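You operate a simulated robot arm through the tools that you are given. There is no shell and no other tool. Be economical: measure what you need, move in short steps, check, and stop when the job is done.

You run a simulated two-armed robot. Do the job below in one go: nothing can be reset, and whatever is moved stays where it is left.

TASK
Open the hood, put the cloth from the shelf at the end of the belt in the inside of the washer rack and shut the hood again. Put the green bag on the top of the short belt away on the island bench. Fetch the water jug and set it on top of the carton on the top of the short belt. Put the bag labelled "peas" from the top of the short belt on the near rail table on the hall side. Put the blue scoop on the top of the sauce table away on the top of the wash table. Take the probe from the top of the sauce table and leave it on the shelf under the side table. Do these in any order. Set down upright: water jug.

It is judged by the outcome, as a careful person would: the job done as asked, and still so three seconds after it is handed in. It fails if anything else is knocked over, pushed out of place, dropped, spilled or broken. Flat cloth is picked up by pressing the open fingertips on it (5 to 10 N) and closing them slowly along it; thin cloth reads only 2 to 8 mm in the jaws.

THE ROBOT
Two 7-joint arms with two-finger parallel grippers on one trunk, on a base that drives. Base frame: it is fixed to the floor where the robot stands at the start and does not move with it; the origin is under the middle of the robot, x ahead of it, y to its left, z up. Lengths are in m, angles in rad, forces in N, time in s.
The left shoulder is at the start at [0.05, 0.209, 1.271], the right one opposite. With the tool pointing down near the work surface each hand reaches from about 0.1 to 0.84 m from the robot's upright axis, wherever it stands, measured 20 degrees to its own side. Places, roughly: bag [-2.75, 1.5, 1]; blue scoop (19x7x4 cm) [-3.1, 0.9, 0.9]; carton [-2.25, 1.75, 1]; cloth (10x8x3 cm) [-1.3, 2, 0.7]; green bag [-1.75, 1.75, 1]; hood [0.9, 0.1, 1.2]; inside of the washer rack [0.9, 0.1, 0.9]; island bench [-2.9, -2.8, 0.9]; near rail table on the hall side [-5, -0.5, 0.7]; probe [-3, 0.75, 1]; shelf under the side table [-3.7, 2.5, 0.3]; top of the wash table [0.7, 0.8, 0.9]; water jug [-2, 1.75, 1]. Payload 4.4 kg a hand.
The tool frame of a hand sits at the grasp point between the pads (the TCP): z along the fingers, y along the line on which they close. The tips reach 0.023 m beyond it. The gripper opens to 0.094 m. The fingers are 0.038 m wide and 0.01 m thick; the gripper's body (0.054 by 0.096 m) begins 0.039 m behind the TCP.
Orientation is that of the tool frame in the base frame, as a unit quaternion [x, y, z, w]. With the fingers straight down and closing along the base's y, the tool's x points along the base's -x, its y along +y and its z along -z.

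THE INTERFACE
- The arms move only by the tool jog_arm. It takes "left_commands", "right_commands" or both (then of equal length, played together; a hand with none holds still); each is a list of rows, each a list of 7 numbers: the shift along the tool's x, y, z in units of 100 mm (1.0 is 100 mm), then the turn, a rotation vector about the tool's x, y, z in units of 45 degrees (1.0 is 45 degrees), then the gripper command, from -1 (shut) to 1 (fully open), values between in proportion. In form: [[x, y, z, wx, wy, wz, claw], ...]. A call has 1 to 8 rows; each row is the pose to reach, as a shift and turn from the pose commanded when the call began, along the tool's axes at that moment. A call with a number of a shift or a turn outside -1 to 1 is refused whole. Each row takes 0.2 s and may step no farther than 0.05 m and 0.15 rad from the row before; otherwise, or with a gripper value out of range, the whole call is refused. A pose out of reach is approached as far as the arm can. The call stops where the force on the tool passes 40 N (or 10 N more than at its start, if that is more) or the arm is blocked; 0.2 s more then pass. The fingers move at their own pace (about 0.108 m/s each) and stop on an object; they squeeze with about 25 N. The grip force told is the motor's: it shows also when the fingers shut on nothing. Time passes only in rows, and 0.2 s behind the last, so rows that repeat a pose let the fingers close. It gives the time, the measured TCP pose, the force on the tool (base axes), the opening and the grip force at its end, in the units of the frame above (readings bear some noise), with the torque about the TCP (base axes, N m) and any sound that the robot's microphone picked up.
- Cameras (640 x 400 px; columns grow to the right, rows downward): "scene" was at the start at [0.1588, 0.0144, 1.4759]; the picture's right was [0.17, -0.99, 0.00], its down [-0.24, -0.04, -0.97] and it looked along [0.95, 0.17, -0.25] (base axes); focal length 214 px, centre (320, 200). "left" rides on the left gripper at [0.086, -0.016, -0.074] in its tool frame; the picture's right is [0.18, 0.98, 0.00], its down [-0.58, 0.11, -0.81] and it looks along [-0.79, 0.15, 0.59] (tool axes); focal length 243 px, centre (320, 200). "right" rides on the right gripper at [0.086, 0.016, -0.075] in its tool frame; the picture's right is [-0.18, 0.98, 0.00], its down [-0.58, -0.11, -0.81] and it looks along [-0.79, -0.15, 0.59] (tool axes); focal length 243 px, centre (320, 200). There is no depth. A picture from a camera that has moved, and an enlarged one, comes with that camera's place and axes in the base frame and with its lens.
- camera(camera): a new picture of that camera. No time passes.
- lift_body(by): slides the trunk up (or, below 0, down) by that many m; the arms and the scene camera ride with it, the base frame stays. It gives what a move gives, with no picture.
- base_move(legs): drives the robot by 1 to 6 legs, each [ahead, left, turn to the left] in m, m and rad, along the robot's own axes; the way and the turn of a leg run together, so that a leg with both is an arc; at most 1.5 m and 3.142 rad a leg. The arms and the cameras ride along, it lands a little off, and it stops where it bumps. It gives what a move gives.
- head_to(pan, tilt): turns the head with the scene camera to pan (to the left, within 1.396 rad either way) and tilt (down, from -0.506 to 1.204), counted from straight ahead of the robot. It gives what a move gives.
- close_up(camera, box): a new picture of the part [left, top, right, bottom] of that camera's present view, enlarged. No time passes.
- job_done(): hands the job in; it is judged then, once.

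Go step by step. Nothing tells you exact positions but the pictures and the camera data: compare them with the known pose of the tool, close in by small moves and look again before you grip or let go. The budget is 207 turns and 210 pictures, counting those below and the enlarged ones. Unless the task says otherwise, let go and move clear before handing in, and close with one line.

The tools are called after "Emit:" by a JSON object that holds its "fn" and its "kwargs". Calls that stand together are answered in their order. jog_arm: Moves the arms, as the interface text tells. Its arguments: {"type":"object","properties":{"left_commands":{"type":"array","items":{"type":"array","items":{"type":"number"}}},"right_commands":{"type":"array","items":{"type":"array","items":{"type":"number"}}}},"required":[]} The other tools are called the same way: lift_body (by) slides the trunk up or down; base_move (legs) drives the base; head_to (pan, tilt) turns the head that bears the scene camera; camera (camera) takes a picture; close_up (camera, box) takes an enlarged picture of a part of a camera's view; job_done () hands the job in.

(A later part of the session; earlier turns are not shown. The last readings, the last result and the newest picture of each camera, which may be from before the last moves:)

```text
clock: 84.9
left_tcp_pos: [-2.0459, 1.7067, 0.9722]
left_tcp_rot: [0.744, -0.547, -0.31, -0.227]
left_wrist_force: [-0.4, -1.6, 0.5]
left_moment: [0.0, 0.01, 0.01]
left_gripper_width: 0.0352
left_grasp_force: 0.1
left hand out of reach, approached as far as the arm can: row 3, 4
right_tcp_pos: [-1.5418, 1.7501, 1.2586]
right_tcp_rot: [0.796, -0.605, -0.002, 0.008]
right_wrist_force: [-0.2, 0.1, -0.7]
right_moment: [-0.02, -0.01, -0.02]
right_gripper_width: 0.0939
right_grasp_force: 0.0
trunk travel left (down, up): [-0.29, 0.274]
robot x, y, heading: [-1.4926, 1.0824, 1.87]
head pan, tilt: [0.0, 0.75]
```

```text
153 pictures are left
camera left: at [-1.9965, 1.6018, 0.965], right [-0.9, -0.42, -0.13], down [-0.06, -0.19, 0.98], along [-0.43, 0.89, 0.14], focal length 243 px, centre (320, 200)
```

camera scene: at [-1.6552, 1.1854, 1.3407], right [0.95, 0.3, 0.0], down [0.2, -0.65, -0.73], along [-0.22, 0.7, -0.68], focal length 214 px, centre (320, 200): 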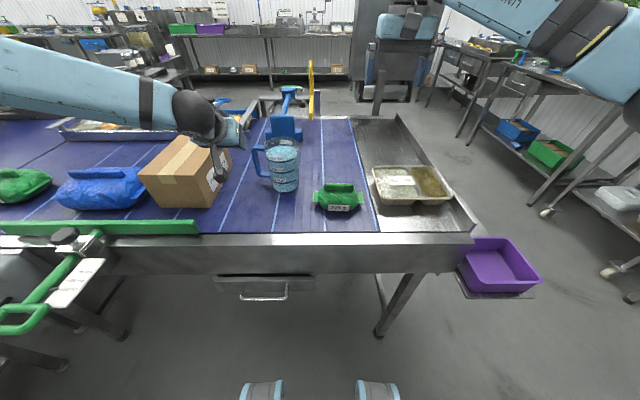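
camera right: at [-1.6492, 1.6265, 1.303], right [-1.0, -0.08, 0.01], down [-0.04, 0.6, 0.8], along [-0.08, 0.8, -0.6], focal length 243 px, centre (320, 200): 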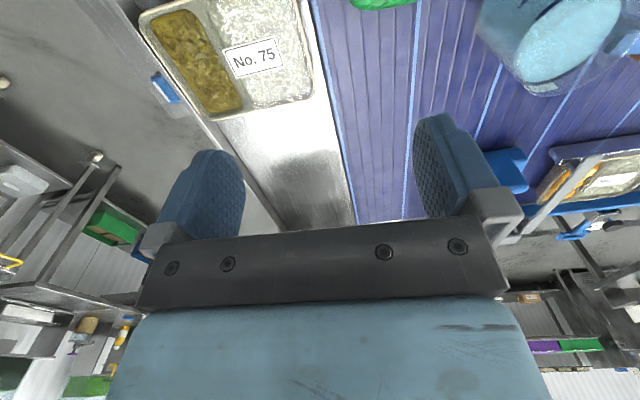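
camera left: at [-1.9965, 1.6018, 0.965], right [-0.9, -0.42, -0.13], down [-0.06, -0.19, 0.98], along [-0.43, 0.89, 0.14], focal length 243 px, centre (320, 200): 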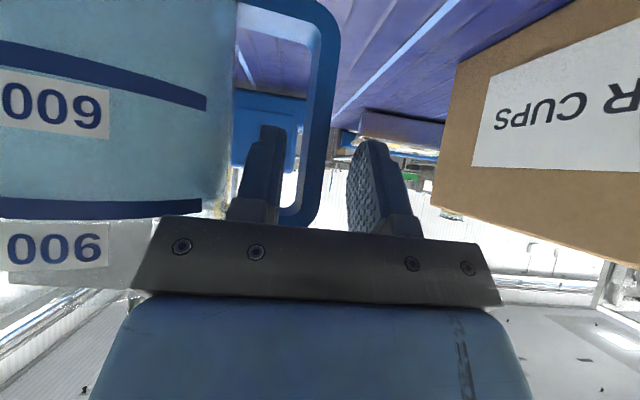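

Emit:
{"fn": "lift_body", "kwargs": {"by": -0.02}}

Emit:
{"fn": "base_move", "kwargs": {"legs": [[0.015, 0, 0]]}}

Emit:
{"fn": "camera", "kwargs": {"camera": "left"}}

```text
clock: 85.6
left_tcp_pos: [-2.0443, 1.7065, 0.9539]
left_tcp_rot: [0.744, -0.547, -0.309, -0.227]
left_wrist_force: [-0.9, 0.2, -0.4]
left_moment: [0.03, -0.02, 0.0]
left_gripper_width: 0.0351
left_grasp_force: 0.1
right_tcp_pos: [-1.5424, 1.7494, 1.2398]
right_tcp_rot: [0.796, -0.606, -0.002, 0.009]
right_wrist_force: [0.1, -0.5, 0.7]
right_moment: [0.02, -0.06, 0.01]
right_gripper_width: 0.094
right_grasp_force: 0.1
trunk travel left (down, up): [-0.27, 0.294]
robot x, y, heading: [-1.4939, 1.0798, 1.875]
head pan, tilt: [0.0, 0.75]
```

```text
clock: 86.4
left_tcp_pos: [-2.0488, 1.7206, 0.9542]
left_tcp_rot: [0.744, -0.548, -0.309, -0.227]
left_wrist_force: [-0.9, 0.6, -0.1]
left_moment: [0.02, -0.03, -0.03]
left_gripper_width: 0.0354
left_grasp_force: 0.1
right_tcp_pos: [-1.5453, 1.7646, 1.238]
right_tcp_rot: [0.796, -0.605, -0.003, 0.008]
right_wrist_force: [-0.2, 0.5, -0.9]
right_moment: [0.0, 0.0, -0.04]
right_gripper_width: 0.094
right_grasp_force: 0.0
trunk travel left (down, up): [-0.27, 0.294]
robot x, y, heading: [-1.5003, 1.0964, 1.873]
head pan, tilt: [0.0, 0.75]
```

```text
152 pictures are left
camera left: at [-2.0003, 1.616, 0.9456], right [-0.9, -0.42, -0.13], down [-0.06, -0.19, 0.98], along [-0.43, 0.89, 0.14], focal length 243 px, centre (320, 200)
```

left: 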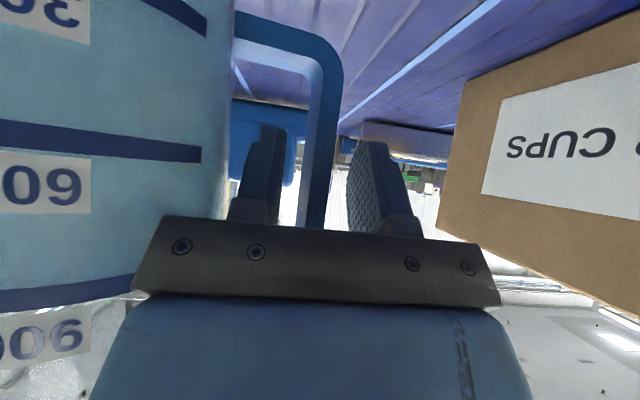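

Bar now deeper between the pads with no contact force. Close and lift a little.

Emit:
{"fn": "jog_arm", "kwargs": {"left_commands": [[0, 0, 0, 0, 0, 0, -0.4], [0, 0, 0, 0, 0, 0, -0.7], [0, 0, 0, 0, 0, 0, -1], [0, 0, 0, 0, 0, 0, -1], [0, 0, 0, 0, 0, 0, -1]]}}

Emit:
{"fn": "lift_body", "kwargs": {"by": 0.02}}

Emit:
{"fn": "camera", "kwargs": {"camera": "left"}}

Emit:
{"fn": "close_up", "kwargs": {"camera": "scene", "box": [140, 100, 280, 200]}}

```text
clock: 87.6
left_tcp_pos: [-2.0486, 1.7208, 0.9542]
left_tcp_rot: [0.744, -0.548, -0.309, -0.226]
left_wrist_force: [4.0, -6.1, 0.5]
left_moment: [-0.13, -0.33, -0.71]
left_gripper_width: 0.0126
left_grasp_force: 25.1
right_tcp_pos: [-1.5462, 1.7632, 1.2387]
right_tcp_rot: [0.796, -0.605, -0.002, 0.008]
right_wrist_force: [-0.4, -0.8, -0.4]
right_moment: [0.02, 0.01, -0.01]
right_gripper_width: 0.0938
right_grasp_force: 0.1
trunk travel left (down, up): [-0.27, 0.294]
robot x, y, heading: [-1.5026, 1.0942, 1.872]
head pan, tilt: [0.0, 0.75]
```

```text
clock: 88.2
left_tcp_pos: [-2.0494, 1.7205, 0.9706]
left_tcp_rot: [0.745, -0.546, -0.308, -0.226]
left_wrist_force: [0.6, 0.2, -11.1]
left_moment: [-0.35, 0.71, 0.01]
left_gripper_width: 0.0099
left_grasp_force: 24.7
right_tcp_pos: [-1.5464, 1.7644, 1.2586]
right_tcp_rot: [0.796, -0.605, -0.001, 0.007]
right_wrist_force: [0.0, 0.8, 0.1]
right_moment: [-0.04, 0.02, 0.03]
right_gripper_width: 0.0941
right_grasp_force: 0.0
trunk travel left (down, up): [-0.29, 0.274]
robot x, y, heading: [-1.4981, 1.0923, 1.872]
head pan, tilt: [0.0, 0.75]
```

```text
151 pictures are left
camera left: at [-2.0014, 1.6169, 0.9635], right [-0.9, -0.42, -0.13], down [-0.06, -0.18, 0.98], along [-0.43, 0.89, 0.14], focal length 243 px, centre (320, 200)
```

left: 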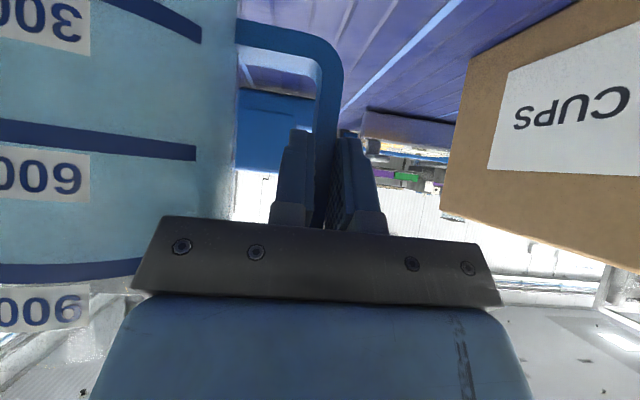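

```text
4.00 times, centred on (210, 150) of scene
camera zoom: at [-1.5455, 1.2371, 1.3703], right [0.95, 0.3, 0.0], down [0.2, -0.65, -0.73], along [-0.22, 0.7, -0.68], focal length 858 px, centre (760, 400)
```

zoom: 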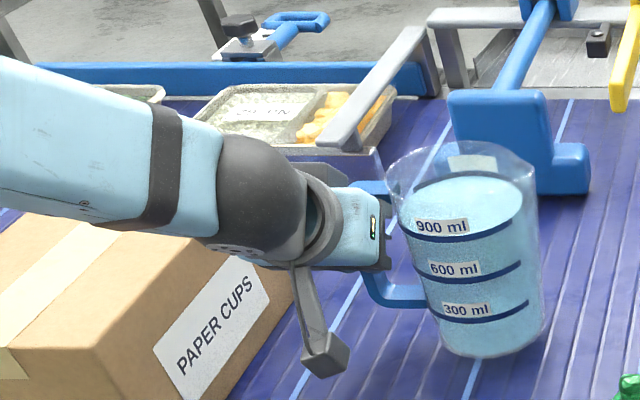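

Emit:
{"fn": "lift_body", "kwargs": {"by": 0.17}}

Emit:
{"fn": "base_move", "kwargs": {"legs": [[-0.01, 0.15, 0], [-0.01, 0.16, 0]]}}

Emit:
{"fn": "camera", "kwargs": {"camera": "scene"}}

Emit:
{"fn": "camera", "kwargs": {"camera": "left"}}

Emit:
{"fn": "camera", "kwargs": {"camera": "right"}}

```text
clock: 90.2
left_tcp_pos: [-2.0503, 1.722, 1.141]
left_tcp_rot: [0.745, -0.547, -0.309, -0.226]
left_wrist_force: [-0.2, -0.3, -11.1]
left_moment: [-0.37, 0.69, 0.01]
left_gripper_width: 0.0097
left_grasp_force: 25.1
right_tcp_pos: [-1.5485, 1.7648, 1.4277]
right_tcp_rot: [0.796, -0.605, -0.002, 0.007]
right_wrist_force: [-0.5, -0.5, 0.0]
right_moment: [0.03, -0.02, -0.02]
right_gripper_width: 0.094
right_grasp_force: 0.1
trunk travel left (down, up): [-0.46, 0.104]
robot x, y, heading: [-1.4963, 1.0935, 1.871]
head pan, tilt: [0.0, 0.75]
```

```text
clock: 93.8
left_tcp_pos: [-2.3404, 1.6091, 1.1422]
left_tcp_rot: [0.744, -0.548, -0.307, -0.227]
left_wrist_force: [-0.1, -0.3, -10.4]
left_moment: [-0.36, 0.67, 0.03]
left_gripper_width: 0.01
left_grasp_force: 25.2
right_tcp_pos: [-1.8373, 1.6538, 1.4267]
right_tcp_rot: [0.796, -0.605, -0.002, 0.009]
right_wrist_force: [0.3, -0.5, 0.4]
right_moment: [0.01, 0.02, 0.02]
right_gripper_width: 0.0942
right_grasp_force: 0.0
trunk travel left (down, up): [-0.46, 0.104]
robot x, y, heading: [-1.7847, 0.9845, 1.876]
head pan, tilt: [0.0, 0.75]
```

```text
149 pictures are left
camera scene: at [-1.8351, 1.1252, 1.5404], right [0.95, 0.3, 0.0], down [0.2, -0.65, -0.73], along [-0.22, 0.7, -0.68], focal length 214 px, centre (320, 200)
```

scene: 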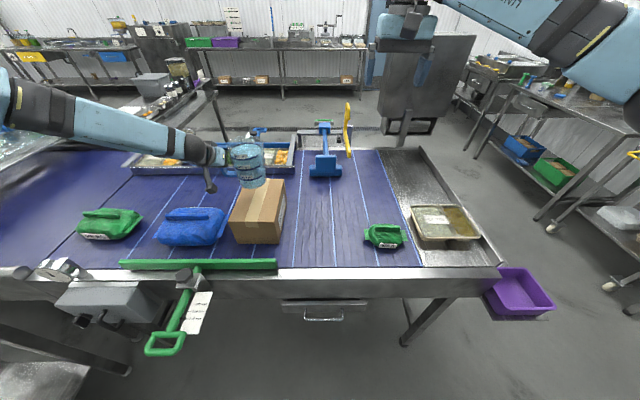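

```text
148 pictures are left
camera left: at [-2.2912, 1.5049, 1.1342], right [-0.9, -0.42, -0.13], down [-0.06, -0.18, 0.98], along [-0.43, 0.89, 0.14], focal length 243 px, centre (320, 200)
```

left: 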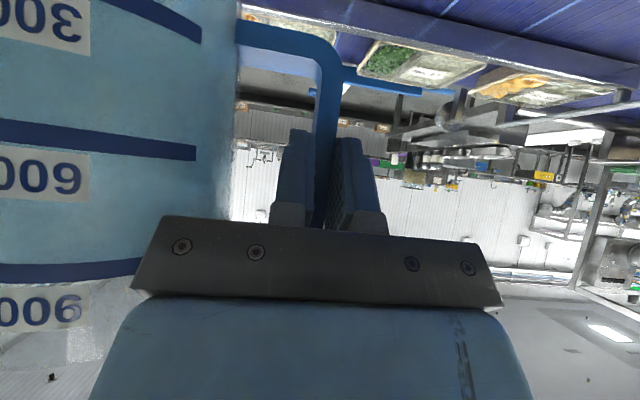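

```text
147 pictures are left
camera right: at [-1.83, 1.5662, 1.5021], right [-1.0, -0.09, 0.01], down [-0.04, 0.6, 0.8], along [-0.08, 0.8, -0.6], focal length 243 px, centre (320, 200)
```

right: 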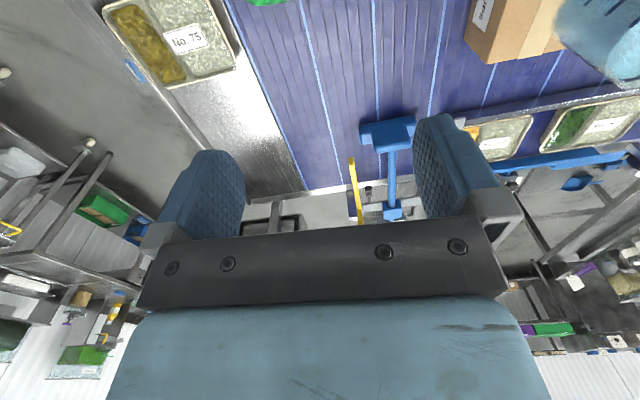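

Emit:
{"fn": "close_up", "kwargs": {"camera": "scene", "box": [180, 130, 320, 250]}}

```text
3.33 times, centred on (250, 190) of scene
camera zoom: at [-1.8351, 1.1252, 1.5404], right [0.95, 0.3, 0.0], down [0.2, -0.65, -0.73], along [-0.22, 0.7, -0.68], focal length 715 px, centre (553, 233)
```

zoom: 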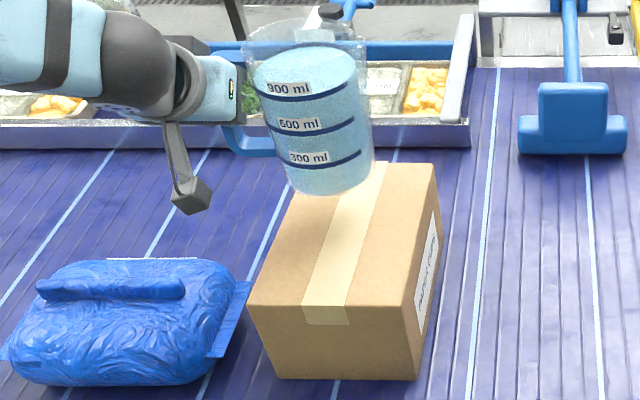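

Emit:
{"fn": "lift_body", "kwargs": {"by": -0.045}}

Emit:
{"fn": "lift_body", "kwargs": {"by": -0.01}}

Emit:
{"fn": "close_up", "kwargs": {"camera": "scene", "box": [180, 130, 320, 250]}}

```text
clock: 94.7
left_tcp_pos: [-2.3404, 1.6082, 1.0986]
left_tcp_rot: [0.745, -0.547, -0.308, -0.226]
left_wrist_force: [0.0, 0.2, -9.8]
left_moment: [-0.31, 0.64, 0.01]
left_gripper_width: 0.01
left_grasp_force: 25.0
right_tcp_pos: [-1.8372, 1.6531, 1.383]
right_tcp_rot: [0.796, -0.605, -0.002, 0.008]
right_wrist_force: [0.0, 0.4, -0.4]
right_moment: [0.0, -0.02, -0.01]
right_gripper_width: 0.0938
right_grasp_force: 0.0
trunk travel left (down, up): [-0.415, 0.149]
robot x, y, heading: [-1.791, 0.9819, 1.873]
head pan, tilt: [0.0, 0.75]
```

```text
clock: 95.2
left_tcp_pos: [-2.3401, 1.608, 1.0868]
left_tcp_rot: [0.745, -0.547, -0.308, -0.226]
left_wrist_force: [0.5, 1.3, -9.7]
left_moment: [-0.36, 0.7, -0.02]
left_gripper_width: 0.0103
left_grasp_force: 25.0
right_tcp_pos: [-1.8374, 1.6543, 1.3733]
right_tcp_rot: [0.796, -0.606, -0.001, 0.008]
right_wrist_force: [0.0, -0.8, -0.1]
right_moment: [-0.01, 0.01, -0.01]
right_gripper_width: 0.094
right_grasp_force: 0.0
trunk travel left (down, up): [-0.405, 0.159]
robot x, y, heading: [-1.7946, 0.9834, 1.871]
head pan, tilt: [0.0, 0.75]
```

```text
3.33 times, centred on (250, 190) of scene
camera zoom: at [-1.8358, 1.1249, 1.4854], right [0.95, 0.3, 0.0], down [0.2, -0.65, -0.73], along [-0.22, 0.7, -0.68], focal length 715 px, centre (553, 233)
```

zoom: 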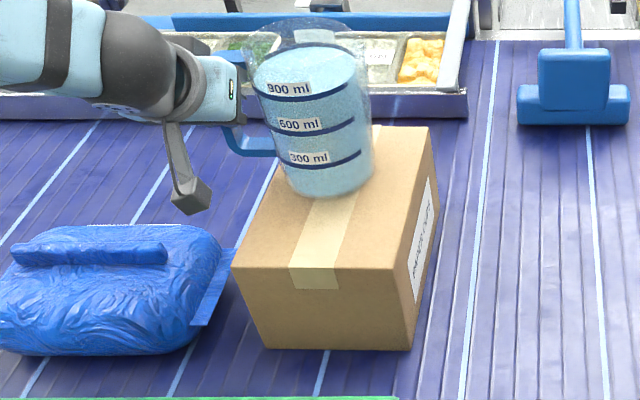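

Emit:
{"fn": "lift_body", "kwargs": {"by": -0.01}}

Emit:
{"fn": "lift_body", "kwargs": {"by": -0.008}}

Emit:
{"fn": "close_up", "kwargs": {"camera": "scene", "box": [180, 130, 320, 250]}}

```text
clock: 95.8
left_tcp_pos: [-2.3396, 1.6086, 1.0839]
left_tcp_rot: [0.743, -0.545, -0.312, -0.23]
left_wrist_force: [-6.8, 4.0, 18.8]
left_moment: [0.02, -0.38, 0.13]
left_gripper_width: 0.0099
left_grasp_force: 25.1
right_tcp_pos: [-1.8361, 1.6503, 1.3644]
right_tcp_rot: [0.796, -0.605, -0.003, 0.007]
right_wrist_force: [0.4, 0.4, 0.1]
right_moment: [0.02, 0.01, -0.02]
right_gripper_width: 0.0943
right_grasp_force: 0.1
trunk travel left (down, up): [-0.395, 0.169]
robot x, y, heading: [-1.7902, 0.9779, 1.879]
head pan, tilt: [0.0, 0.75]
```

```text
clock: 96.4
left_tcp_pos: [-2.3388, 1.6057, 1.0732]
left_tcp_rot: [0.743, -0.548, -0.31, -0.228]
left_wrist_force: [-1.3, 0.8, 20.2]
left_moment: [0.51, -0.48, 0.13]
left_gripper_width: 0.0099
left_grasp_force: 25.7
right_tcp_pos: [-1.835, 1.6493, 1.3568]
right_tcp_rot: [0.796, -0.605, -0.003, 0.007]
right_wrist_force: [0.3, 0.0, 0.3]
right_moment: [-0.03, -0.04, -0.01]
right_gripper_width: 0.0941
right_grasp_force: 0.1
trunk travel left (down, up): [-0.387, 0.177]
robot x, y, heading: [-1.7877, 0.9792, 1.878]
head pan, tilt: [0.0, 0.75]
```

```text
3.33 times, centred on (250, 190) of scene
camera zoom: at [-1.8334, 1.1212, 1.4679], right [0.95, 0.3, 0.0], down [0.2, -0.65, -0.73], along [-0.22, 0.7, -0.68], focal length 715 px, centre (553, 233)
```

zoom: 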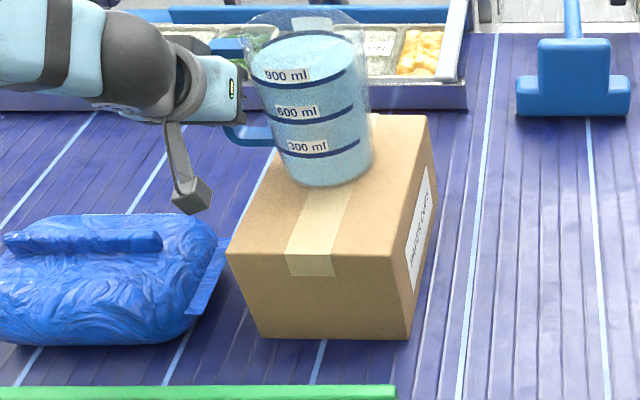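

Emit:
{"fn": "lift_body", "kwargs": {"by": 0.007}}

Emit:
{"fn": "jog_arm", "kwargs": {"left_commands": [[0, 0, 0, 0, 0, 0, -0.75], [0, 0, 0, 0, 0, 0, -0.6], [0, 0, 0, 0, 0, 0, -0.4], [0, 0, 0, 0, 0, 0, -0.15], [0, 0, 0, 0, 0, 0, -0.15]]}}

Emit:
{"fn": "camera", "kwargs": {"camera": "left"}}

Emit:
{"fn": "close_up", "kwargs": {"camera": "scene", "box": [180, 130, 320, 250]}}

```text
clock: 96.9
left_tcp_pos: [-2.3405, 1.6073, 1.0719]
left_tcp_rot: [0.745, -0.548, -0.307, -0.225]
left_wrist_force: [1.1, -0.3, -9.6]
left_moment: [-0.34, 0.6, -0.03]
left_gripper_width: 0.0099
left_grasp_force: 25.0
right_tcp_pos: [-1.8374, 1.6531, 1.3613]
right_tcp_rot: [0.796, -0.605, -0.002, 0.009]
right_wrist_force: [0.2, -0.6, 0.3]
right_moment: [0.02, 0.0, 0.01]
right_gripper_width: 0.0941
right_grasp_force: 0.1
trunk travel left (down, up): [-0.394, 0.17]
robot x, y, heading: [-1.7908, 0.9828, 1.87]
head pan, tilt: [0.0, 0.75]
```

```text
clock: 98.1
left_tcp_pos: [-2.3397, 1.6082, 1.0786]
left_tcp_rot: [0.744, -0.547, -0.309, -0.227]
left_wrist_force: [0.4, -0.4, -0.8]
left_moment: [-0.01, 0.02, -0.03]
left_gripper_width: 0.0401
left_grasp_force: 0.2
right_tcp_pos: [-1.8371, 1.6527, 1.3632]
right_tcp_rot: [0.796, -0.606, -0.002, 0.008]
right_wrist_force: [-0.7, 0.6, 0.4]
right_moment: [-0.03, 0.01, -0.01]
right_gripper_width: 0.0943
right_grasp_force: 0.0
trunk travel left (down, up): [-0.394, 0.17]
robot x, y, heading: [-1.7895, 0.9806, 1.872]
head pan, tilt: [0.0, 0.75]
```

```text
143 pictures are left
camera left: at [-2.2911, 1.5037, 1.0689], right [-0.9, -0.42, -0.13], down [-0.06, -0.19, 0.98], along [-0.43, 0.89, 0.14], focal length 243 px, centre (320, 200)
```

left: 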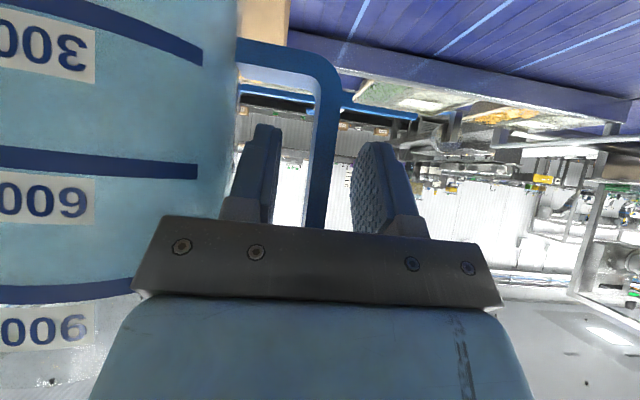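

```text
3.33 times, centred on (250, 190) of scene
camera zoom: at [-1.8349, 1.1236, 1.4746], right [0.95, 0.3, 0.0], down [0.2, -0.65, -0.73], along [-0.22, 0.7, -0.68], focal length 715 px, centre (553, 233)
```

zoom: 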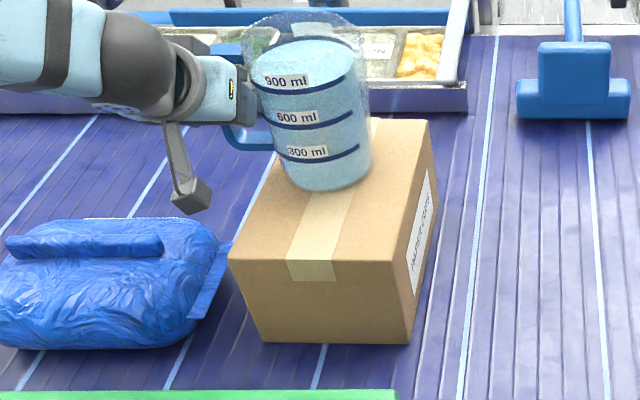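

Emit:
{"fn": "jog_arm", "kwargs": {"left_commands": [[0, 0, -0.1, 0, 0, 0, -0.15], [0, 0, -0.3, 0, 0, 0, -0.15], [0, 0, -0.6, 0, 0, 0, -0.15], [0, 0, -1, 0, 0, 0, -0.15]]}}

Emit:
{"fn": "close_up", "kwargs": {"camera": "scene", "box": [180, 130, 320, 250]}}

```text
clock: 99.1
left_tcp_pos: [-2.3177, 1.538, 1.1502]
left_tcp_rot: [0.744, -0.547, -0.31, -0.228]
left_wrist_force: [0.0, 0.1, 0.7]
left_moment: [0.03, -0.05, 0.0]
left_gripper_width: 0.0402
left_grasp_force: 0.1
right_tcp_pos: [-1.8365, 1.6494, 1.3644]
right_tcp_rot: [0.796, -0.605, -0.003, 0.007]
right_wrist_force: [-1.4, -0.9, 0.9]
right_moment: [0.03, 0.04, -0.01]
right_gripper_width: 0.0941
right_grasp_force: 0.0
trunk travel left (down, up): [-0.394, 0.17]
robot x, y, heading: [-1.7882, 0.9864, 1.874]
head pan, tilt: [0.0, 0.75]
```

```text
3.33 times, centred on (250, 190) of scene
camera zoom: at [-1.8343, 1.1213, 1.4749], right [0.95, 0.3, 0.0], down [0.2, -0.65, -0.73], along [-0.22, 0.7, -0.68], focal length 715 px, centre (553, 233)
```

zoom: 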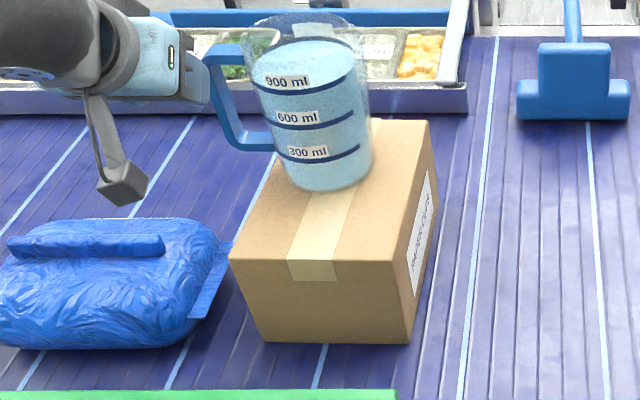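

Emit:
{"fn": "jog_arm", "kwargs": {"left_commands": [[0, 0, -0.1, 0, 0.17, 0, 0.2], [0, 0.1, -0.2, 0, 0.34, 0, 0.5], [0, 0.2, -0.3, 0, 0.5, 0, 1], [0, 0.3, -0.4, 0, 0.67, 0, 1], [0, 0.4, -0.5, 0, 0.84, 0, 1], [0, 0.5, -0.6, 0, 1, 0, 1]], "right_commands": [[0, -0.15, 0.16, 0, 0, 0.17, 1], [0, -0.3, 0.33, 0, 0, 0.34, 1], [0, -0.46, 0.5, 0, 0, 0.5, 1], [0, -0.61, 0.66, 0, 0, 0.67, 1], [0, -0.77, 0.83, 0, 0, 0.84, 1], [0, -0.92, 1, 0, 0, 1, 1]]}}

Emit:
{"fn": "jog_arm", "kwargs": {"right_commands": [[0, 0, 0.16, 0, 0, 0.17, 1], [0, 0, 0.33, 0, 0, 0.34, 1], [0, 0, 0.5, 0, 0, 0.5, 1], [0, 0, 0.66, 0, 0, 0.67, 1], [0, 0, 0.83, 0, 0, 0.84, 1], [0, 0, 1, 0, 0, 1, 1]]}}

Emit:
{"fn": "camera", "kwargs": {"camera": "right"}}

Emit:
{"fn": "close_up", "kwargs": {"camera": "scene", "box": [320, 120, 480, 260]}}

```text
clock: 100.5
left_tcp_pos: [-2.3527, 1.4854, 1.1921]
left_tcp_rot: [0.805, -0.593, 0.001, 0.001]
left_wrist_force: [0.1, -0.8, 1.0]
left_moment: [0.01, 0.03, 0.0]
left_gripper_width: 0.094
left_grasp_force: 0.0
right_tcp_pos: [-1.7499, 1.6772, 1.2616]
right_tcp_rot: [-0.503, 0.864, -0.001, -0.008]
right_wrist_force: [0.2, -0.5, 0.0]
right_moment: [0.02, 0.01, 0.0]
right_gripper_width: 0.0937
right_grasp_force: 0.1
trunk travel left (down, up): [-0.394, 0.17]
robot x, y, heading: [-1.788, 0.9825, 1.874]
head pan, tilt: [0.0, 0.75]
```

```text
clock: 101.9
left_tcp_pos: [-2.3534, 1.4856, 1.1912]
left_tcp_rot: [0.806, -0.592, 0.001, 0.0]
left_wrist_force: [0.0, 0.0, -1.0]
left_moment: [-0.02, 0.01, -0.01]
left_gripper_width: 0.0937
left_grasp_force: 0.0
right_tcp_pos: [-1.7511, 1.6748, 1.1616]
right_tcp_rot: [-0.134, 0.991, -0.004, -0.008]
right_wrist_force: [1.0, 0.1, 1.1]
right_moment: [0.0, -0.01, -0.03]
right_gripper_width: 0.0938
right_grasp_force: 0.2
trunk travel left (down, up): [-0.394, 0.17]
robot x, y, heading: [-1.7927, 0.9826, 1.876]
head pan, tilt: [0.0, 0.75]
```

```text
140 pictures are left
camera right: at [-1.8391, 1.6673, 1.2364], right [-0.08, 1.0, -0.01], down [0.6, 0.06, 0.8], along [0.8, 0.06, -0.6], focal length 243 px, centre (320, 200)
```

right: 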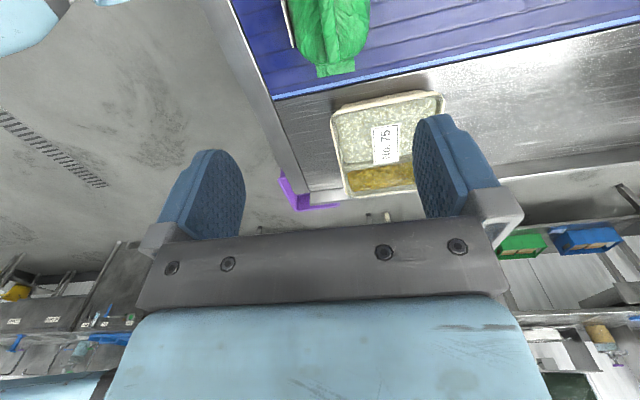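

```text
2.86 times, centred on (400, 190) of scene
camera zoom: at [-1.8348, 1.1239, 1.4746], right [0.95, 0.3, 0.0], down [0.2, -0.65, -0.73], along [-0.22, 0.7, -0.68], focal length 613 px, centre (91, 229)
```

zoom: 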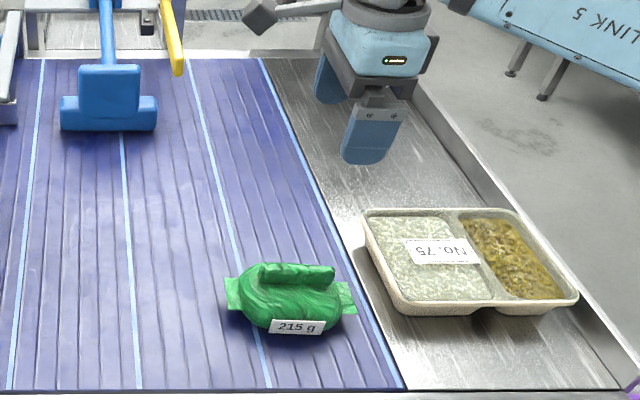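

Emit:
{"fn": "jog_arm", "kwargs": {"right_commands": [[-0.03, 0.04, 0.3, 0, 0, 0, 1], [-0.06, 0.08, 0.6, 0, 0, 0, 1], [-0.09, 0.13, 1, 0, 0, 0, 1]]}}

Emit:
{"fn": "jog_arm", "kwargs": {"right_commands": [[0, 0, 0.3, 0, 0, 0, 0.5], [0, 0, 0.6, 0, 0, 0, 0.2], [0, 0, 0.9, 0, 0, 0, 0.2]]}}

Emit:
{"fn": "camera", "kwargs": {"camera": "right"}}

Emit:
{"fn": "close_up", "kwargs": {"camera": "scene", "box": [320, 120, 480, 260]}}

```text
clock: 102.7
left_tcp_pos: [-2.3533, 1.487, 1.1904]
left_tcp_rot: [0.806, -0.592, -0.001, 0.001]
left_wrist_force: [0.0, 0.2, 0.5]
left_moment: [-0.04, 0.02, -0.03]
left_gripper_width: 0.0942
left_grasp_force: 0.1
right_tcp_pos: [-1.7473, 1.6887, 1.0613]
right_tcp_rot: [-0.135, 0.991, -0.004, -0.008]
right_wrist_force: [0.1, 0.4, -0.2]
right_moment: [-0.02, 0.01, 0.02]
right_gripper_width: 0.094
right_grasp_force: 0.1
trunk travel left (down, up): [-0.394, 0.17]
robot x, y, heading: [-1.7893, 0.9817, 1.877]
head pan, tilt: [0.0, 0.75]
```

```text
clock: 103.5
left_tcp_pos: [-2.3533, 1.485, 1.191]
left_tcp_rot: [0.806, -0.592, 0.0, 0.0]
left_wrist_force: [-0.6, -0.1, 0.1]
left_moment: [0.03, 0.02, 0.04]
left_gripper_width: 0.0941
left_grasp_force: 0.0
right_tcp_pos: [-1.7477, 1.6885, 0.9701]
right_tcp_rot: [-0.136, 0.991, -0.004, -0.008]
right_wrist_force: [-0.1, -0.5, 0.3]
right_moment: [0.01, -0.02, 0.0]
right_gripper_width: 0.0563
right_grasp_force: 0.0
trunk travel left (down, up): [-0.394, 0.17]
robot x, y, heading: [-1.7865, 0.9833, 1.874]
head pan, tilt: [0.0, 0.75]
```

```text
138 pictures are left
camera right: at [-1.8358, 1.681, 1.0456], right [-0.09, 1.0, -0.01], down [0.6, 0.06, 0.8], along [0.8, 0.06, -0.6], focal length 243 px, centre (320, 200)
```

right: 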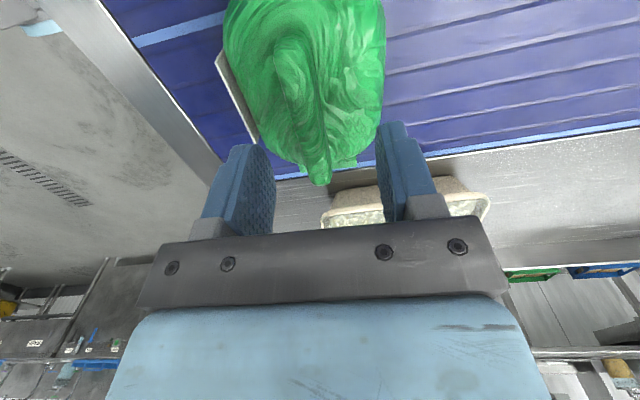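

```text
2.86 times, centred on (400, 190) of scene
camera zoom: at [-1.8348, 1.1239, 1.4746], right [0.95, 0.3, 0.0], down [0.2, -0.65, -0.73], along [-0.22, 0.7, -0.68], focal length 613 px, centre (91, 229)
```

zoom: 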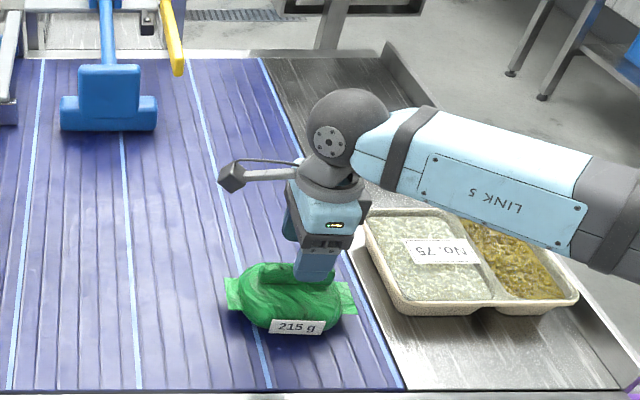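

Emit:
{"fn": "jog_arm", "kwargs": {"right_commands": [[0, -0.06, 0.2, 0, 0, 0, 0.2], [0, -0.06, 0.4, 0, 0, 0, 0.2], [0, -0.06, 0.55, 0, 0, 0, 0.2]]}}

Emit:
{"fn": "camera", "kwargs": {"camera": "right"}}

```text
clock: 104.5
left_tcp_pos: [-2.3527, 1.4803, 1.1944]
left_tcp_rot: [0.805, -0.593, -0.002, -0.003]
left_wrist_force: [-0.6, -1.6, 0.6]
left_moment: [0.02, 0.01, 0.03]
left_gripper_width: 0.0939
left_grasp_force: 0.0
right_tcp_pos: [-1.7476, 1.6818, 0.9275]
right_tcp_rot: [-0.135, 0.991, 0.004, -0.01]
right_wrist_force: [3.5, -15.3, 32.2]
right_moment: [-0.61, -0.92, -0.22]
right_gripper_width: 0.0599
right_grasp_force: 25.0
trunk travel left (down, up): [-0.394, 0.17]
robot x, y, heading: [-1.7919, 0.9805, 1.871]
head pan, tilt: [0.0, 0.75]
stopped in row 3 (right hand): the force on the tool passed its limit at 46 N (the readings are from after the stop); the commanded pose is now the measured one
```

```text
136 pictures are left
camera right: at [-1.835, 1.6735, 1.0035], right [-0.08, 1.0, 0.01], down [0.61, 0.05, 0.79], along [0.79, 0.07, -0.61], focal length 243 px, centre (320, 200)
```

right: 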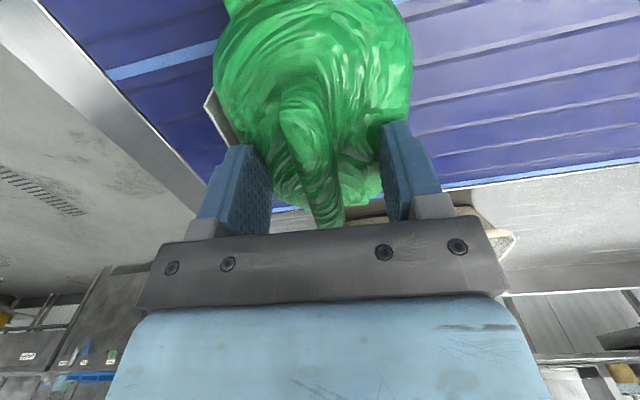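

Emit:
{"fn": "jog_arm", "kwargs": {"right_commands": [[0, 0, -0.06, 0, 0, 0, 0.2], [0, 0, -0.06, 0, 0, 0, -0.3], [0, 0, -0.06, 0, 0, 0, -1], [0, 0, -0.06, 0, 0, 0, -1], [0, 0, -0.06, 0, 0, 0, -1]]}}

Emit:
{"fn": "camera", "kwargs": {"camera": "right"}}

```text
clock: 105.7
left_tcp_pos: [-2.3535, 1.4813, 1.1917]
left_tcp_rot: [0.806, -0.592, -0.002, -0.002]
left_wrist_force: [-0.1, -0.6, 0.3]
left_moment: [0.03, 0.01, -0.01]
left_gripper_width: 0.0938
left_grasp_force: 0.1
right_tcp_pos: [-1.7488, 1.6819, 0.932]
right_tcp_rot: [-0.133, 0.991, 0.003, -0.009]
right_wrist_force: [2.9, -10.2, 29.2]
right_moment: [-0.36, -0.43, -0.11]
right_gripper_width: 0.0532
right_grasp_force: 24.9
trunk travel left (down, up): [-0.394, 0.17]
robot x, y, heading: [-1.7914, 0.9843, 1.87]
head pan, tilt: [0.0, 0.75]
```

```text
135 pictures are left
camera right: at [-1.8351, 1.6741, 1.0065], right [-0.08, 1.0, 0.01], down [0.6, 0.05, 0.8], along [0.79, 0.07, -0.61], focal length 243 px, centre (320, 200)
```

right: 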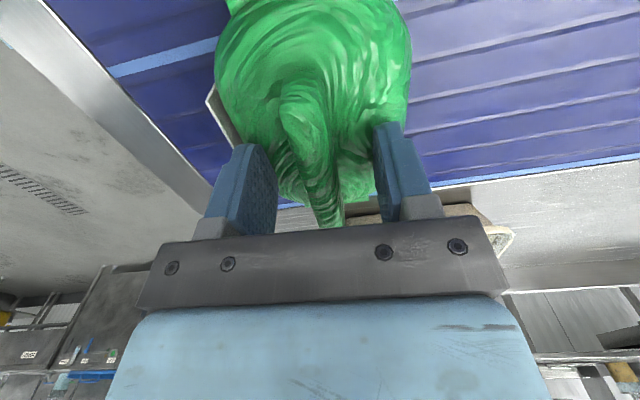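

Emit:
{"fn": "jog_arm", "kwargs": {"right_commands": [[0, 0, -0.05, 0, 0, 0, 0], [0, 0, -0.12, 0, 0, 0, -0.2], [0, 0, -0.12, 0, 0, 0, -0.6], [0, 0, -0.12, 0, 0, 0, -1], [0, 0, -0.12, 0, 0, 0, -1], [0, 0, -0.12, 0, 0, 0, -1]]}}

Emit:
{"fn": "camera", "kwargs": {"camera": "right"}}

```text
clock: 107.1
left_tcp_pos: [-2.3527, 1.4859, 1.1917]
left_tcp_rot: [0.806, -0.592, 0.0, 0.0]
left_wrist_force: [-0.7, -0.2, -0.1]
left_moment: [-0.02, -0.03, -0.03]
left_gripper_width: 0.0939
left_grasp_force: 0.0
right_tcp_pos: [-1.7465, 1.6853, 0.9396]
right_tcp_rot: [-0.134, 0.991, 0.0, -0.008]
right_wrist_force: [2.0, 3.9, 4.3]
right_moment: [0.23, -0.34, 0.15]
right_gripper_width: 0.0157
right_grasp_force: 25.1
trunk travel left (down, up): [-0.394, 0.17]
robot x, y, heading: [-1.7912, 0.9777, 1.877]
head pan, tilt: [0.0, 0.75]
```

```text
134 pictures are left
camera right: at [-1.8342, 1.6773, 1.0137], right [-0.08, 1.0, 0.0], down [0.6, 0.05, 0.8], along [0.79, 0.07, -0.61], focal length 243 px, centre (320, 200)
```

right: 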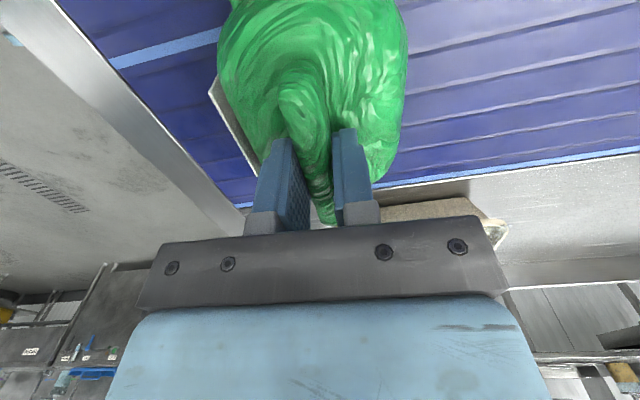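

Emit:
{"fn": "jog_arm", "kwargs": {"right_commands": [[0, 0, -0.15, 0, 0, 0, -1], [0, 0, -0.35, 0, 0, 0, -1], [0, 0, -0.6, 0, 0, 0, -1], [0, 0, -1, 0, 0, 0, -1]]}}

Emit:
{"fn": "camera", "kwargs": {"camera": "scene"}}

```text
clock: 108.1
left_tcp_pos: [-2.3529, 1.4858, 1.1921]
left_tcp_rot: [0.806, -0.592, -0.001, -0.001]
left_wrist_force: [0.0, -0.3, -0.2]
left_moment: [-0.01, 0.03, 0.0]
left_gripper_width: 0.0939
left_grasp_force: 0.1
right_tcp_pos: [-1.7436, 1.6841, 1.0381]
right_tcp_rot: [-0.134, 0.991, 0.001, -0.009]
right_wrist_force: [0.5, 0.1, -2.3]
right_moment: [-0.01, -0.05, -0.01]
right_gripper_width: 0.0157
right_grasp_force: 24.4
trunk travel left (down, up): [-0.394, 0.17]
robot x, y, heading: [-1.7919, 0.9836, 1.869]
head pan, tilt: [0.0, 0.75]
```

```text
133 pictures are left
camera scene: at [-1.8349, 1.1227, 1.4746], right [0.95, 0.3, 0.0], down [0.2, -0.65, -0.73], along [-0.22, 0.7, -0.68], focal length 214 px, centre (320, 200)
```

scene: 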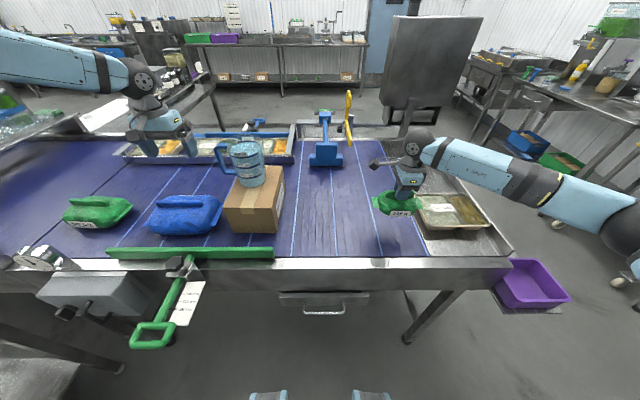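

Emit:
{"fn": "jog_arm", "kwargs": {"left_commands": [[0.15, 0, -0.1, 0, 0, -0.17, 1], [0.3, 0, -0.2, 0, 0, -0.34, 1], [0.45, 0, -0.3, 0, 0, -0.5, 1], [0.6, 0, -0.4, 0, 0, -0.67, 1], [0.8, 0, -0.5, 0, 0, -0.84, 1], [1, 0, -0.6, 0, 0, -1, 1]], "right_commands": [[0, -0.15, -0.17, 0, 0, 0, -1], [0, -0.3, -0.34, 0, 0, 0, -1], [0, -0.45, -0.5, 0, 0, 0, -1], [0, -0.6, -0.67, 0, 0, 0, -1], [0, -0.75, -0.84, 0, 0, 0, -1], [0, -0.9, -1, 0, 0, 0, -1]]}}

Emit:
{"fn": "jog_arm", "kwargs": {"left_commands": [[0, 0, 0, 0, 0, -0.17, 1], [0, 0, 0, 0, 0, -0.34, 1], [0, 0, 0, 0, 0, -0.5, 1], [0, 0, 0, 0, 0, -0.67, 1], [0, 0, 0, 0, 0, -0.84, 1], [0, 0, 0, 0, 0, -1, 1]], "right_commands": [[0, -0.15, -0.17, 0, 0, 0, -1], [0, -0.3, -0.34, 0, 0, 0, -1], [0, -0.45, -0.5, 0, 0, 0, -1], [0, -0.6, -0.67, 0, 0, 0, -1], [0, -0.75, -0.84, 0, 0, 0, -1], [0, -0.9, -1, 0, 0, 0, -1]]}}

Emit:
{"fn": "base_move", "kwargs": {"legs": [[-0.2, 0, 0], [0, 0.44, 0]]}}

Emit:
{"fn": "head_to", "kwargs": {"pan": 0.4, "tilt": 0.85}}

Emit:
{"fn": "camera", "kwargs": {"camera": "scene"}}

```text
clock: 109.5
left_tcp_pos: [-2.3238, 1.3878, 1.2521]
left_tcp_rot: [0.971, -0.238, -0.001, -0.001]
left_wrist_force: [0.5, 0.0, 1.0]
left_moment: [0.02, 0.04, 0.0]
left_gripper_width: 0.0939
left_grasp_force: 0.1
right_tcp_pos: [-1.7178, 1.5961, 1.1401]
right_tcp_rot: [-0.134, 0.991, 0.001, -0.009]
right_wrist_force: [0.0, -0.1, -1.7]
right_moment: [0.0, 0.01, -0.01]
right_gripper_width: 0.016
right_grasp_force: 25.2
trunk travel left (down, up): [-0.394, 0.17]
robot x, y, heading: [-1.7899, 0.9826, 1.872]
head pan, tilt: [0.0, 0.75]
```

```text
clock: 110.9
left_tcp_pos: [-2.324, 1.388, 1.2511]
left_tcp_rot: [0.988, 0.153, 0.0, -0.002]
left_wrist_force: [-0.6, 0.1, 0.3]
left_moment: [0.0, -0.02, -0.01]
left_gripper_width: 0.094
left_grasp_force: 0.0
right_tcp_pos: [-1.6931, 1.5115, 1.2395]
right_tcp_rot: [-0.134, 0.991, 0.001, -0.009]
right_wrist_force: [0.3, 0.6, -1.8]
right_moment: [0.0, -0.02, 0.0]
right_gripper_width: 0.0154
right_grasp_force: 24.9
trunk travel left (down, up): [-0.394, 0.17]
robot x, y, heading: [-1.7916, 0.984, 1.873]
head pan, tilt: [0.0, 0.75]
```

```text
clock: 116.5
left_tcp_pos: [-2.6843, 1.0685, 1.2503]
left_tcp_rot: [0.989, 0.15, 0.0, -0.001]
left_wrist_force: [1.1, 1.2, 0.3]
left_moment: [-0.02, -0.05, 0.03]
left_gripper_width: 0.0937
left_grasp_force: 0.1
right_tcp_pos: [-2.054, 1.1888, 1.2398]
right_tcp_rot: [-0.132, 0.991, 0.001, -0.009]
right_wrist_force: [0.7, -0.1, -2.7]
right_moment: [-0.01, -0.02, 0.01]
right_gripper_width: 0.0158
right_grasp_force: 24.8
trunk travel left (down, up): [-0.394, 0.17]
robot x, y, heading: [-2.1513, 0.6587, 1.877]
head pan, tilt: [0.0, 0.75]
```

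```text
clock: 117.3
left_tcp_pos: [-2.6847, 1.0679, 1.2498]
left_tcp_rot: [0.989, 0.151, 0.0, -0.001]
left_wrist_force: [-0.6, 0.2, -0.5]
left_moment: [-0.01, 0.03, 0.01]
left_gripper_width: 0.0939
left_grasp_force: 0.1
right_tcp_pos: [-2.0538, 1.1888, 1.2381]
right_tcp_rot: [-0.134, 0.991, 0.001, -0.009]
right_wrist_force: [0.0, -0.3, -2.5]
right_moment: [0.01, -0.02, 0.02]
right_gripper_width: 0.0159
right_grasp_force: 25.1
trunk travel left (down, up): [-0.394, 0.17]
robot x, y, heading: [-2.1517, 0.6625, 1.874]
head pan, tilt: [0.4, 0.85]
```

```text
132 pictures are left
camera scene: at [-2.2217, 0.7826, 1.4666], right [0.76, 0.64, 0.0], down [0.48, -0.57, -0.66], along [-0.43, 0.5, -0.75], focal length 214 px, centre (320, 200)
```

scene: 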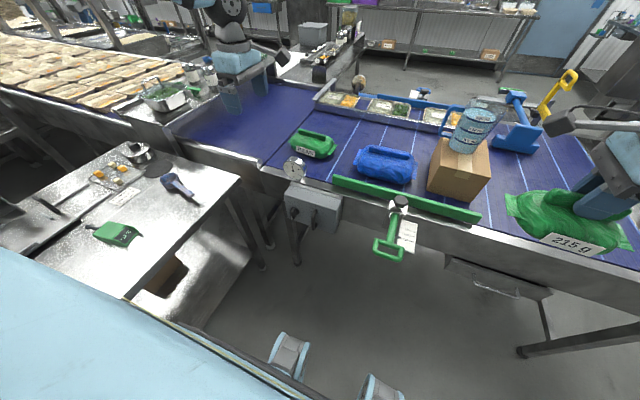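

Emit:
{"fn": "base_move", "kwargs": {"legs": [[0.18, 0, 0]]}}

Emit:
{"fn": "camera", "kwargs": {"camera": "left"}}

Emit:
{"fn": "close_up", "kwargs": {"camera": "scene", "box": [220, 100, 380, 200]}}

```text
clock: 118.8
left_tcp_pos: [-2.7375, 1.2391, 1.2519]
left_tcp_rot: [0.989, 0.15, 0.0, -0.001]
left_wrist_force: [0.6, 0.6, 0.6]
left_moment: [0.0, -0.02, 0.0]
left_gripper_width: 0.0939
left_grasp_force: 0.0
right_tcp_pos: [-2.1041, 1.3585, 1.2391]
right_tcp_rot: [-0.132, 0.991, 0.001, -0.009]
right_wrist_force: [-0.2, 0.1, -1.9]
right_moment: [0.02, 0.04, 0.01]
right_gripper_width: 0.0159
right_grasp_force: 24.5
trunk travel left (down, up): [-0.394, 0.17]
robot x, y, heading: [-2.2035, 0.8306, 1.872]
head pan, tilt: [0.4, 0.85]
```

```text
131 pictures are left
camera left: at [-2.6591, 1.2792, 1.3263], right [0.47, -0.88, 0.0], down [-0.52, -0.28, 0.81], along [-0.71, -0.37, -0.59], focal length 243 px, centre (320, 200)
```

left: 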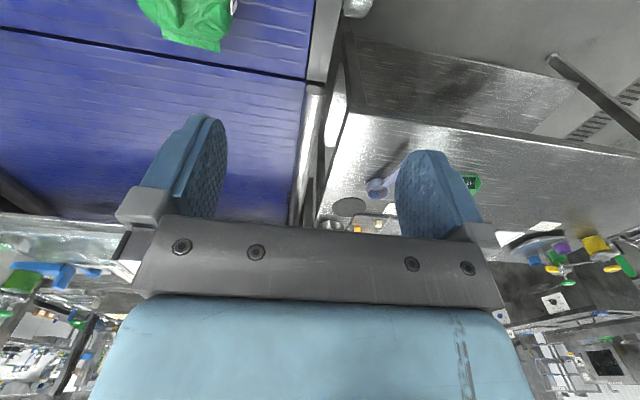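

```text
4.00 times, centred on (300, 150) of scene
camera zoom: at [-2.2742, 0.9518, 1.4667], right [0.76, 0.64, 0.0], down [0.48, -0.57, -0.66], along [-0.43, 0.5, -0.75], focal length 858 px, centre (400, 400)
```

zoom: 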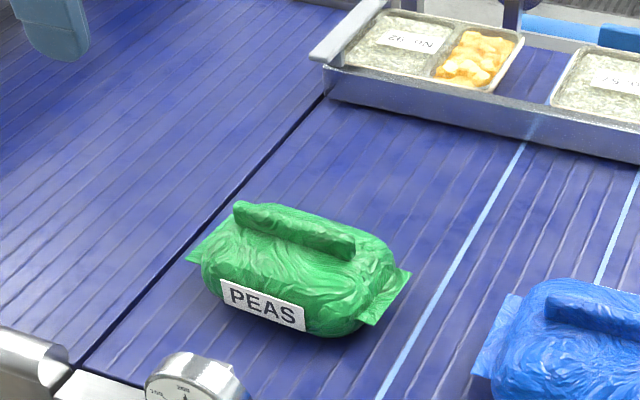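

Emit:
{"fn": "jog_arm", "kwargs": {"left_commands": [[0, -0.25, 0.2, 0, 0, 0.05, 1], [-0.05, -0.5, 0.4, 0, 0, 0.1, 1], [-0.05, -0.75, 0.6, 0, 0, 0.1, 1], [-0.06, -1, 0.8, 0, 0, 0.1, 0.5]]}}

Emit:
{"fn": "jog_arm", "kwargs": {"left_commands": [[0, -0.25, 0.2, 0, 0, 0, 0.5], [-0.05, -0.5, 0.4, 0, 0, 0, 0.3], [-0.05, -0.75, 0.6, 0, 0, 0, 0.3], [-0.06, -0.95, 0.8, 0, 0, 0, 0.3]]}}

Emit:
{"fn": "camera", "kwargs": {"camera": "left"}}

Emit:
{"fn": "close_up", "kwargs": {"camera": "scene", "box": [220, 100, 380, 200]}}

```text
clock: 119.8
left_tcp_pos: [-2.7722, 1.3326, 1.17]
left_tcp_rot: [0.994, 0.109, 0.001, 0.0]
left_wrist_force: [-0.1, 0.7, -0.1]
left_moment: [-0.04, 0.01, -0.02]
left_gripper_width: 0.0704
left_grasp_force: 0.0
right_tcp_pos: [-2.1063, 1.3609, 1.238]
right_tcp_rot: [-0.134, 0.991, -0.001, -0.008]
right_wrist_force: [0.6, 1.0, -2.3]
right_moment: [-0.05, -0.03, 0.0]
right_gripper_width: 0.0157
right_grasp_force: 25.3
trunk travel left (down, up): [-0.394, 0.17]
robot x, y, heading: [-2.2052, 0.8322, 1.875]
head pan, tilt: [0.4, 0.85]
```

```text
clock: 120.8
left_tcp_pos: [-2.7963, 1.4054, 1.104]
left_tcp_rot: [0.994, 0.112, -0.001, 0.0]
left_wrist_force: [-0.1, -0.1, 0.5]
left_moment: [0.01, 0.01, 0.03]
left_gripper_width: 0.0612
left_grasp_force: 0.1
left hand out of reach, approached as far as the arm can: row 4
right_tcp_pos: [-2.1059, 1.3593, 1.2399]
right_tcp_rot: [-0.133, 0.991, 0.001, -0.009]
right_wrist_force: [-0.1, 1.0, -2.0]
right_moment: [0.01, 0.02, -0.01]
right_gripper_width: 0.0157
right_grasp_force: 25.0
trunk travel left (down, up): [-0.394, 0.17]
robot x, y, heading: [-2.2023, 0.828, 1.869]
head pan, tilt: [0.4, 0.85]
```

```text
129 pictures are left
camera left: at [-2.7162, 1.4407, 1.1784], right [0.4, -0.92, 0.0], down [-0.54, -0.24, 0.81], along [-0.74, -0.32, -0.59], focal length 243 px, centre (320, 200)
```

left: 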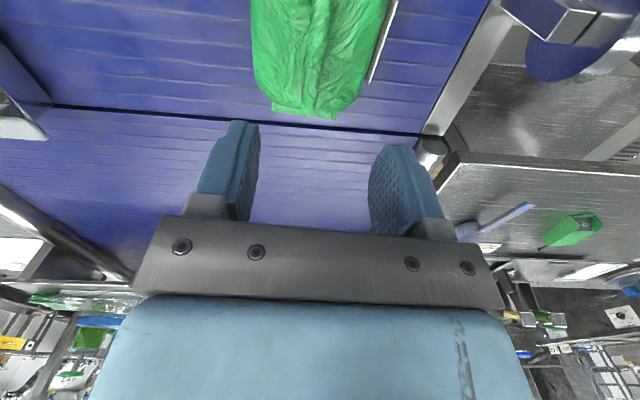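

```text
4.00 times, centred on (300, 150) of scene
camera zoom: at [-2.2746, 0.9521, 1.4666], right [0.76, 0.64, 0.0], down [0.48, -0.57, -0.66], along [-0.43, 0.5, -0.75], focal length 858 px, centre (400, 400)
```

zoom: 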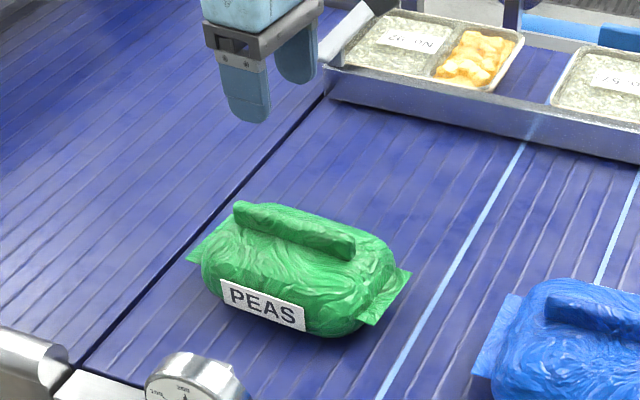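

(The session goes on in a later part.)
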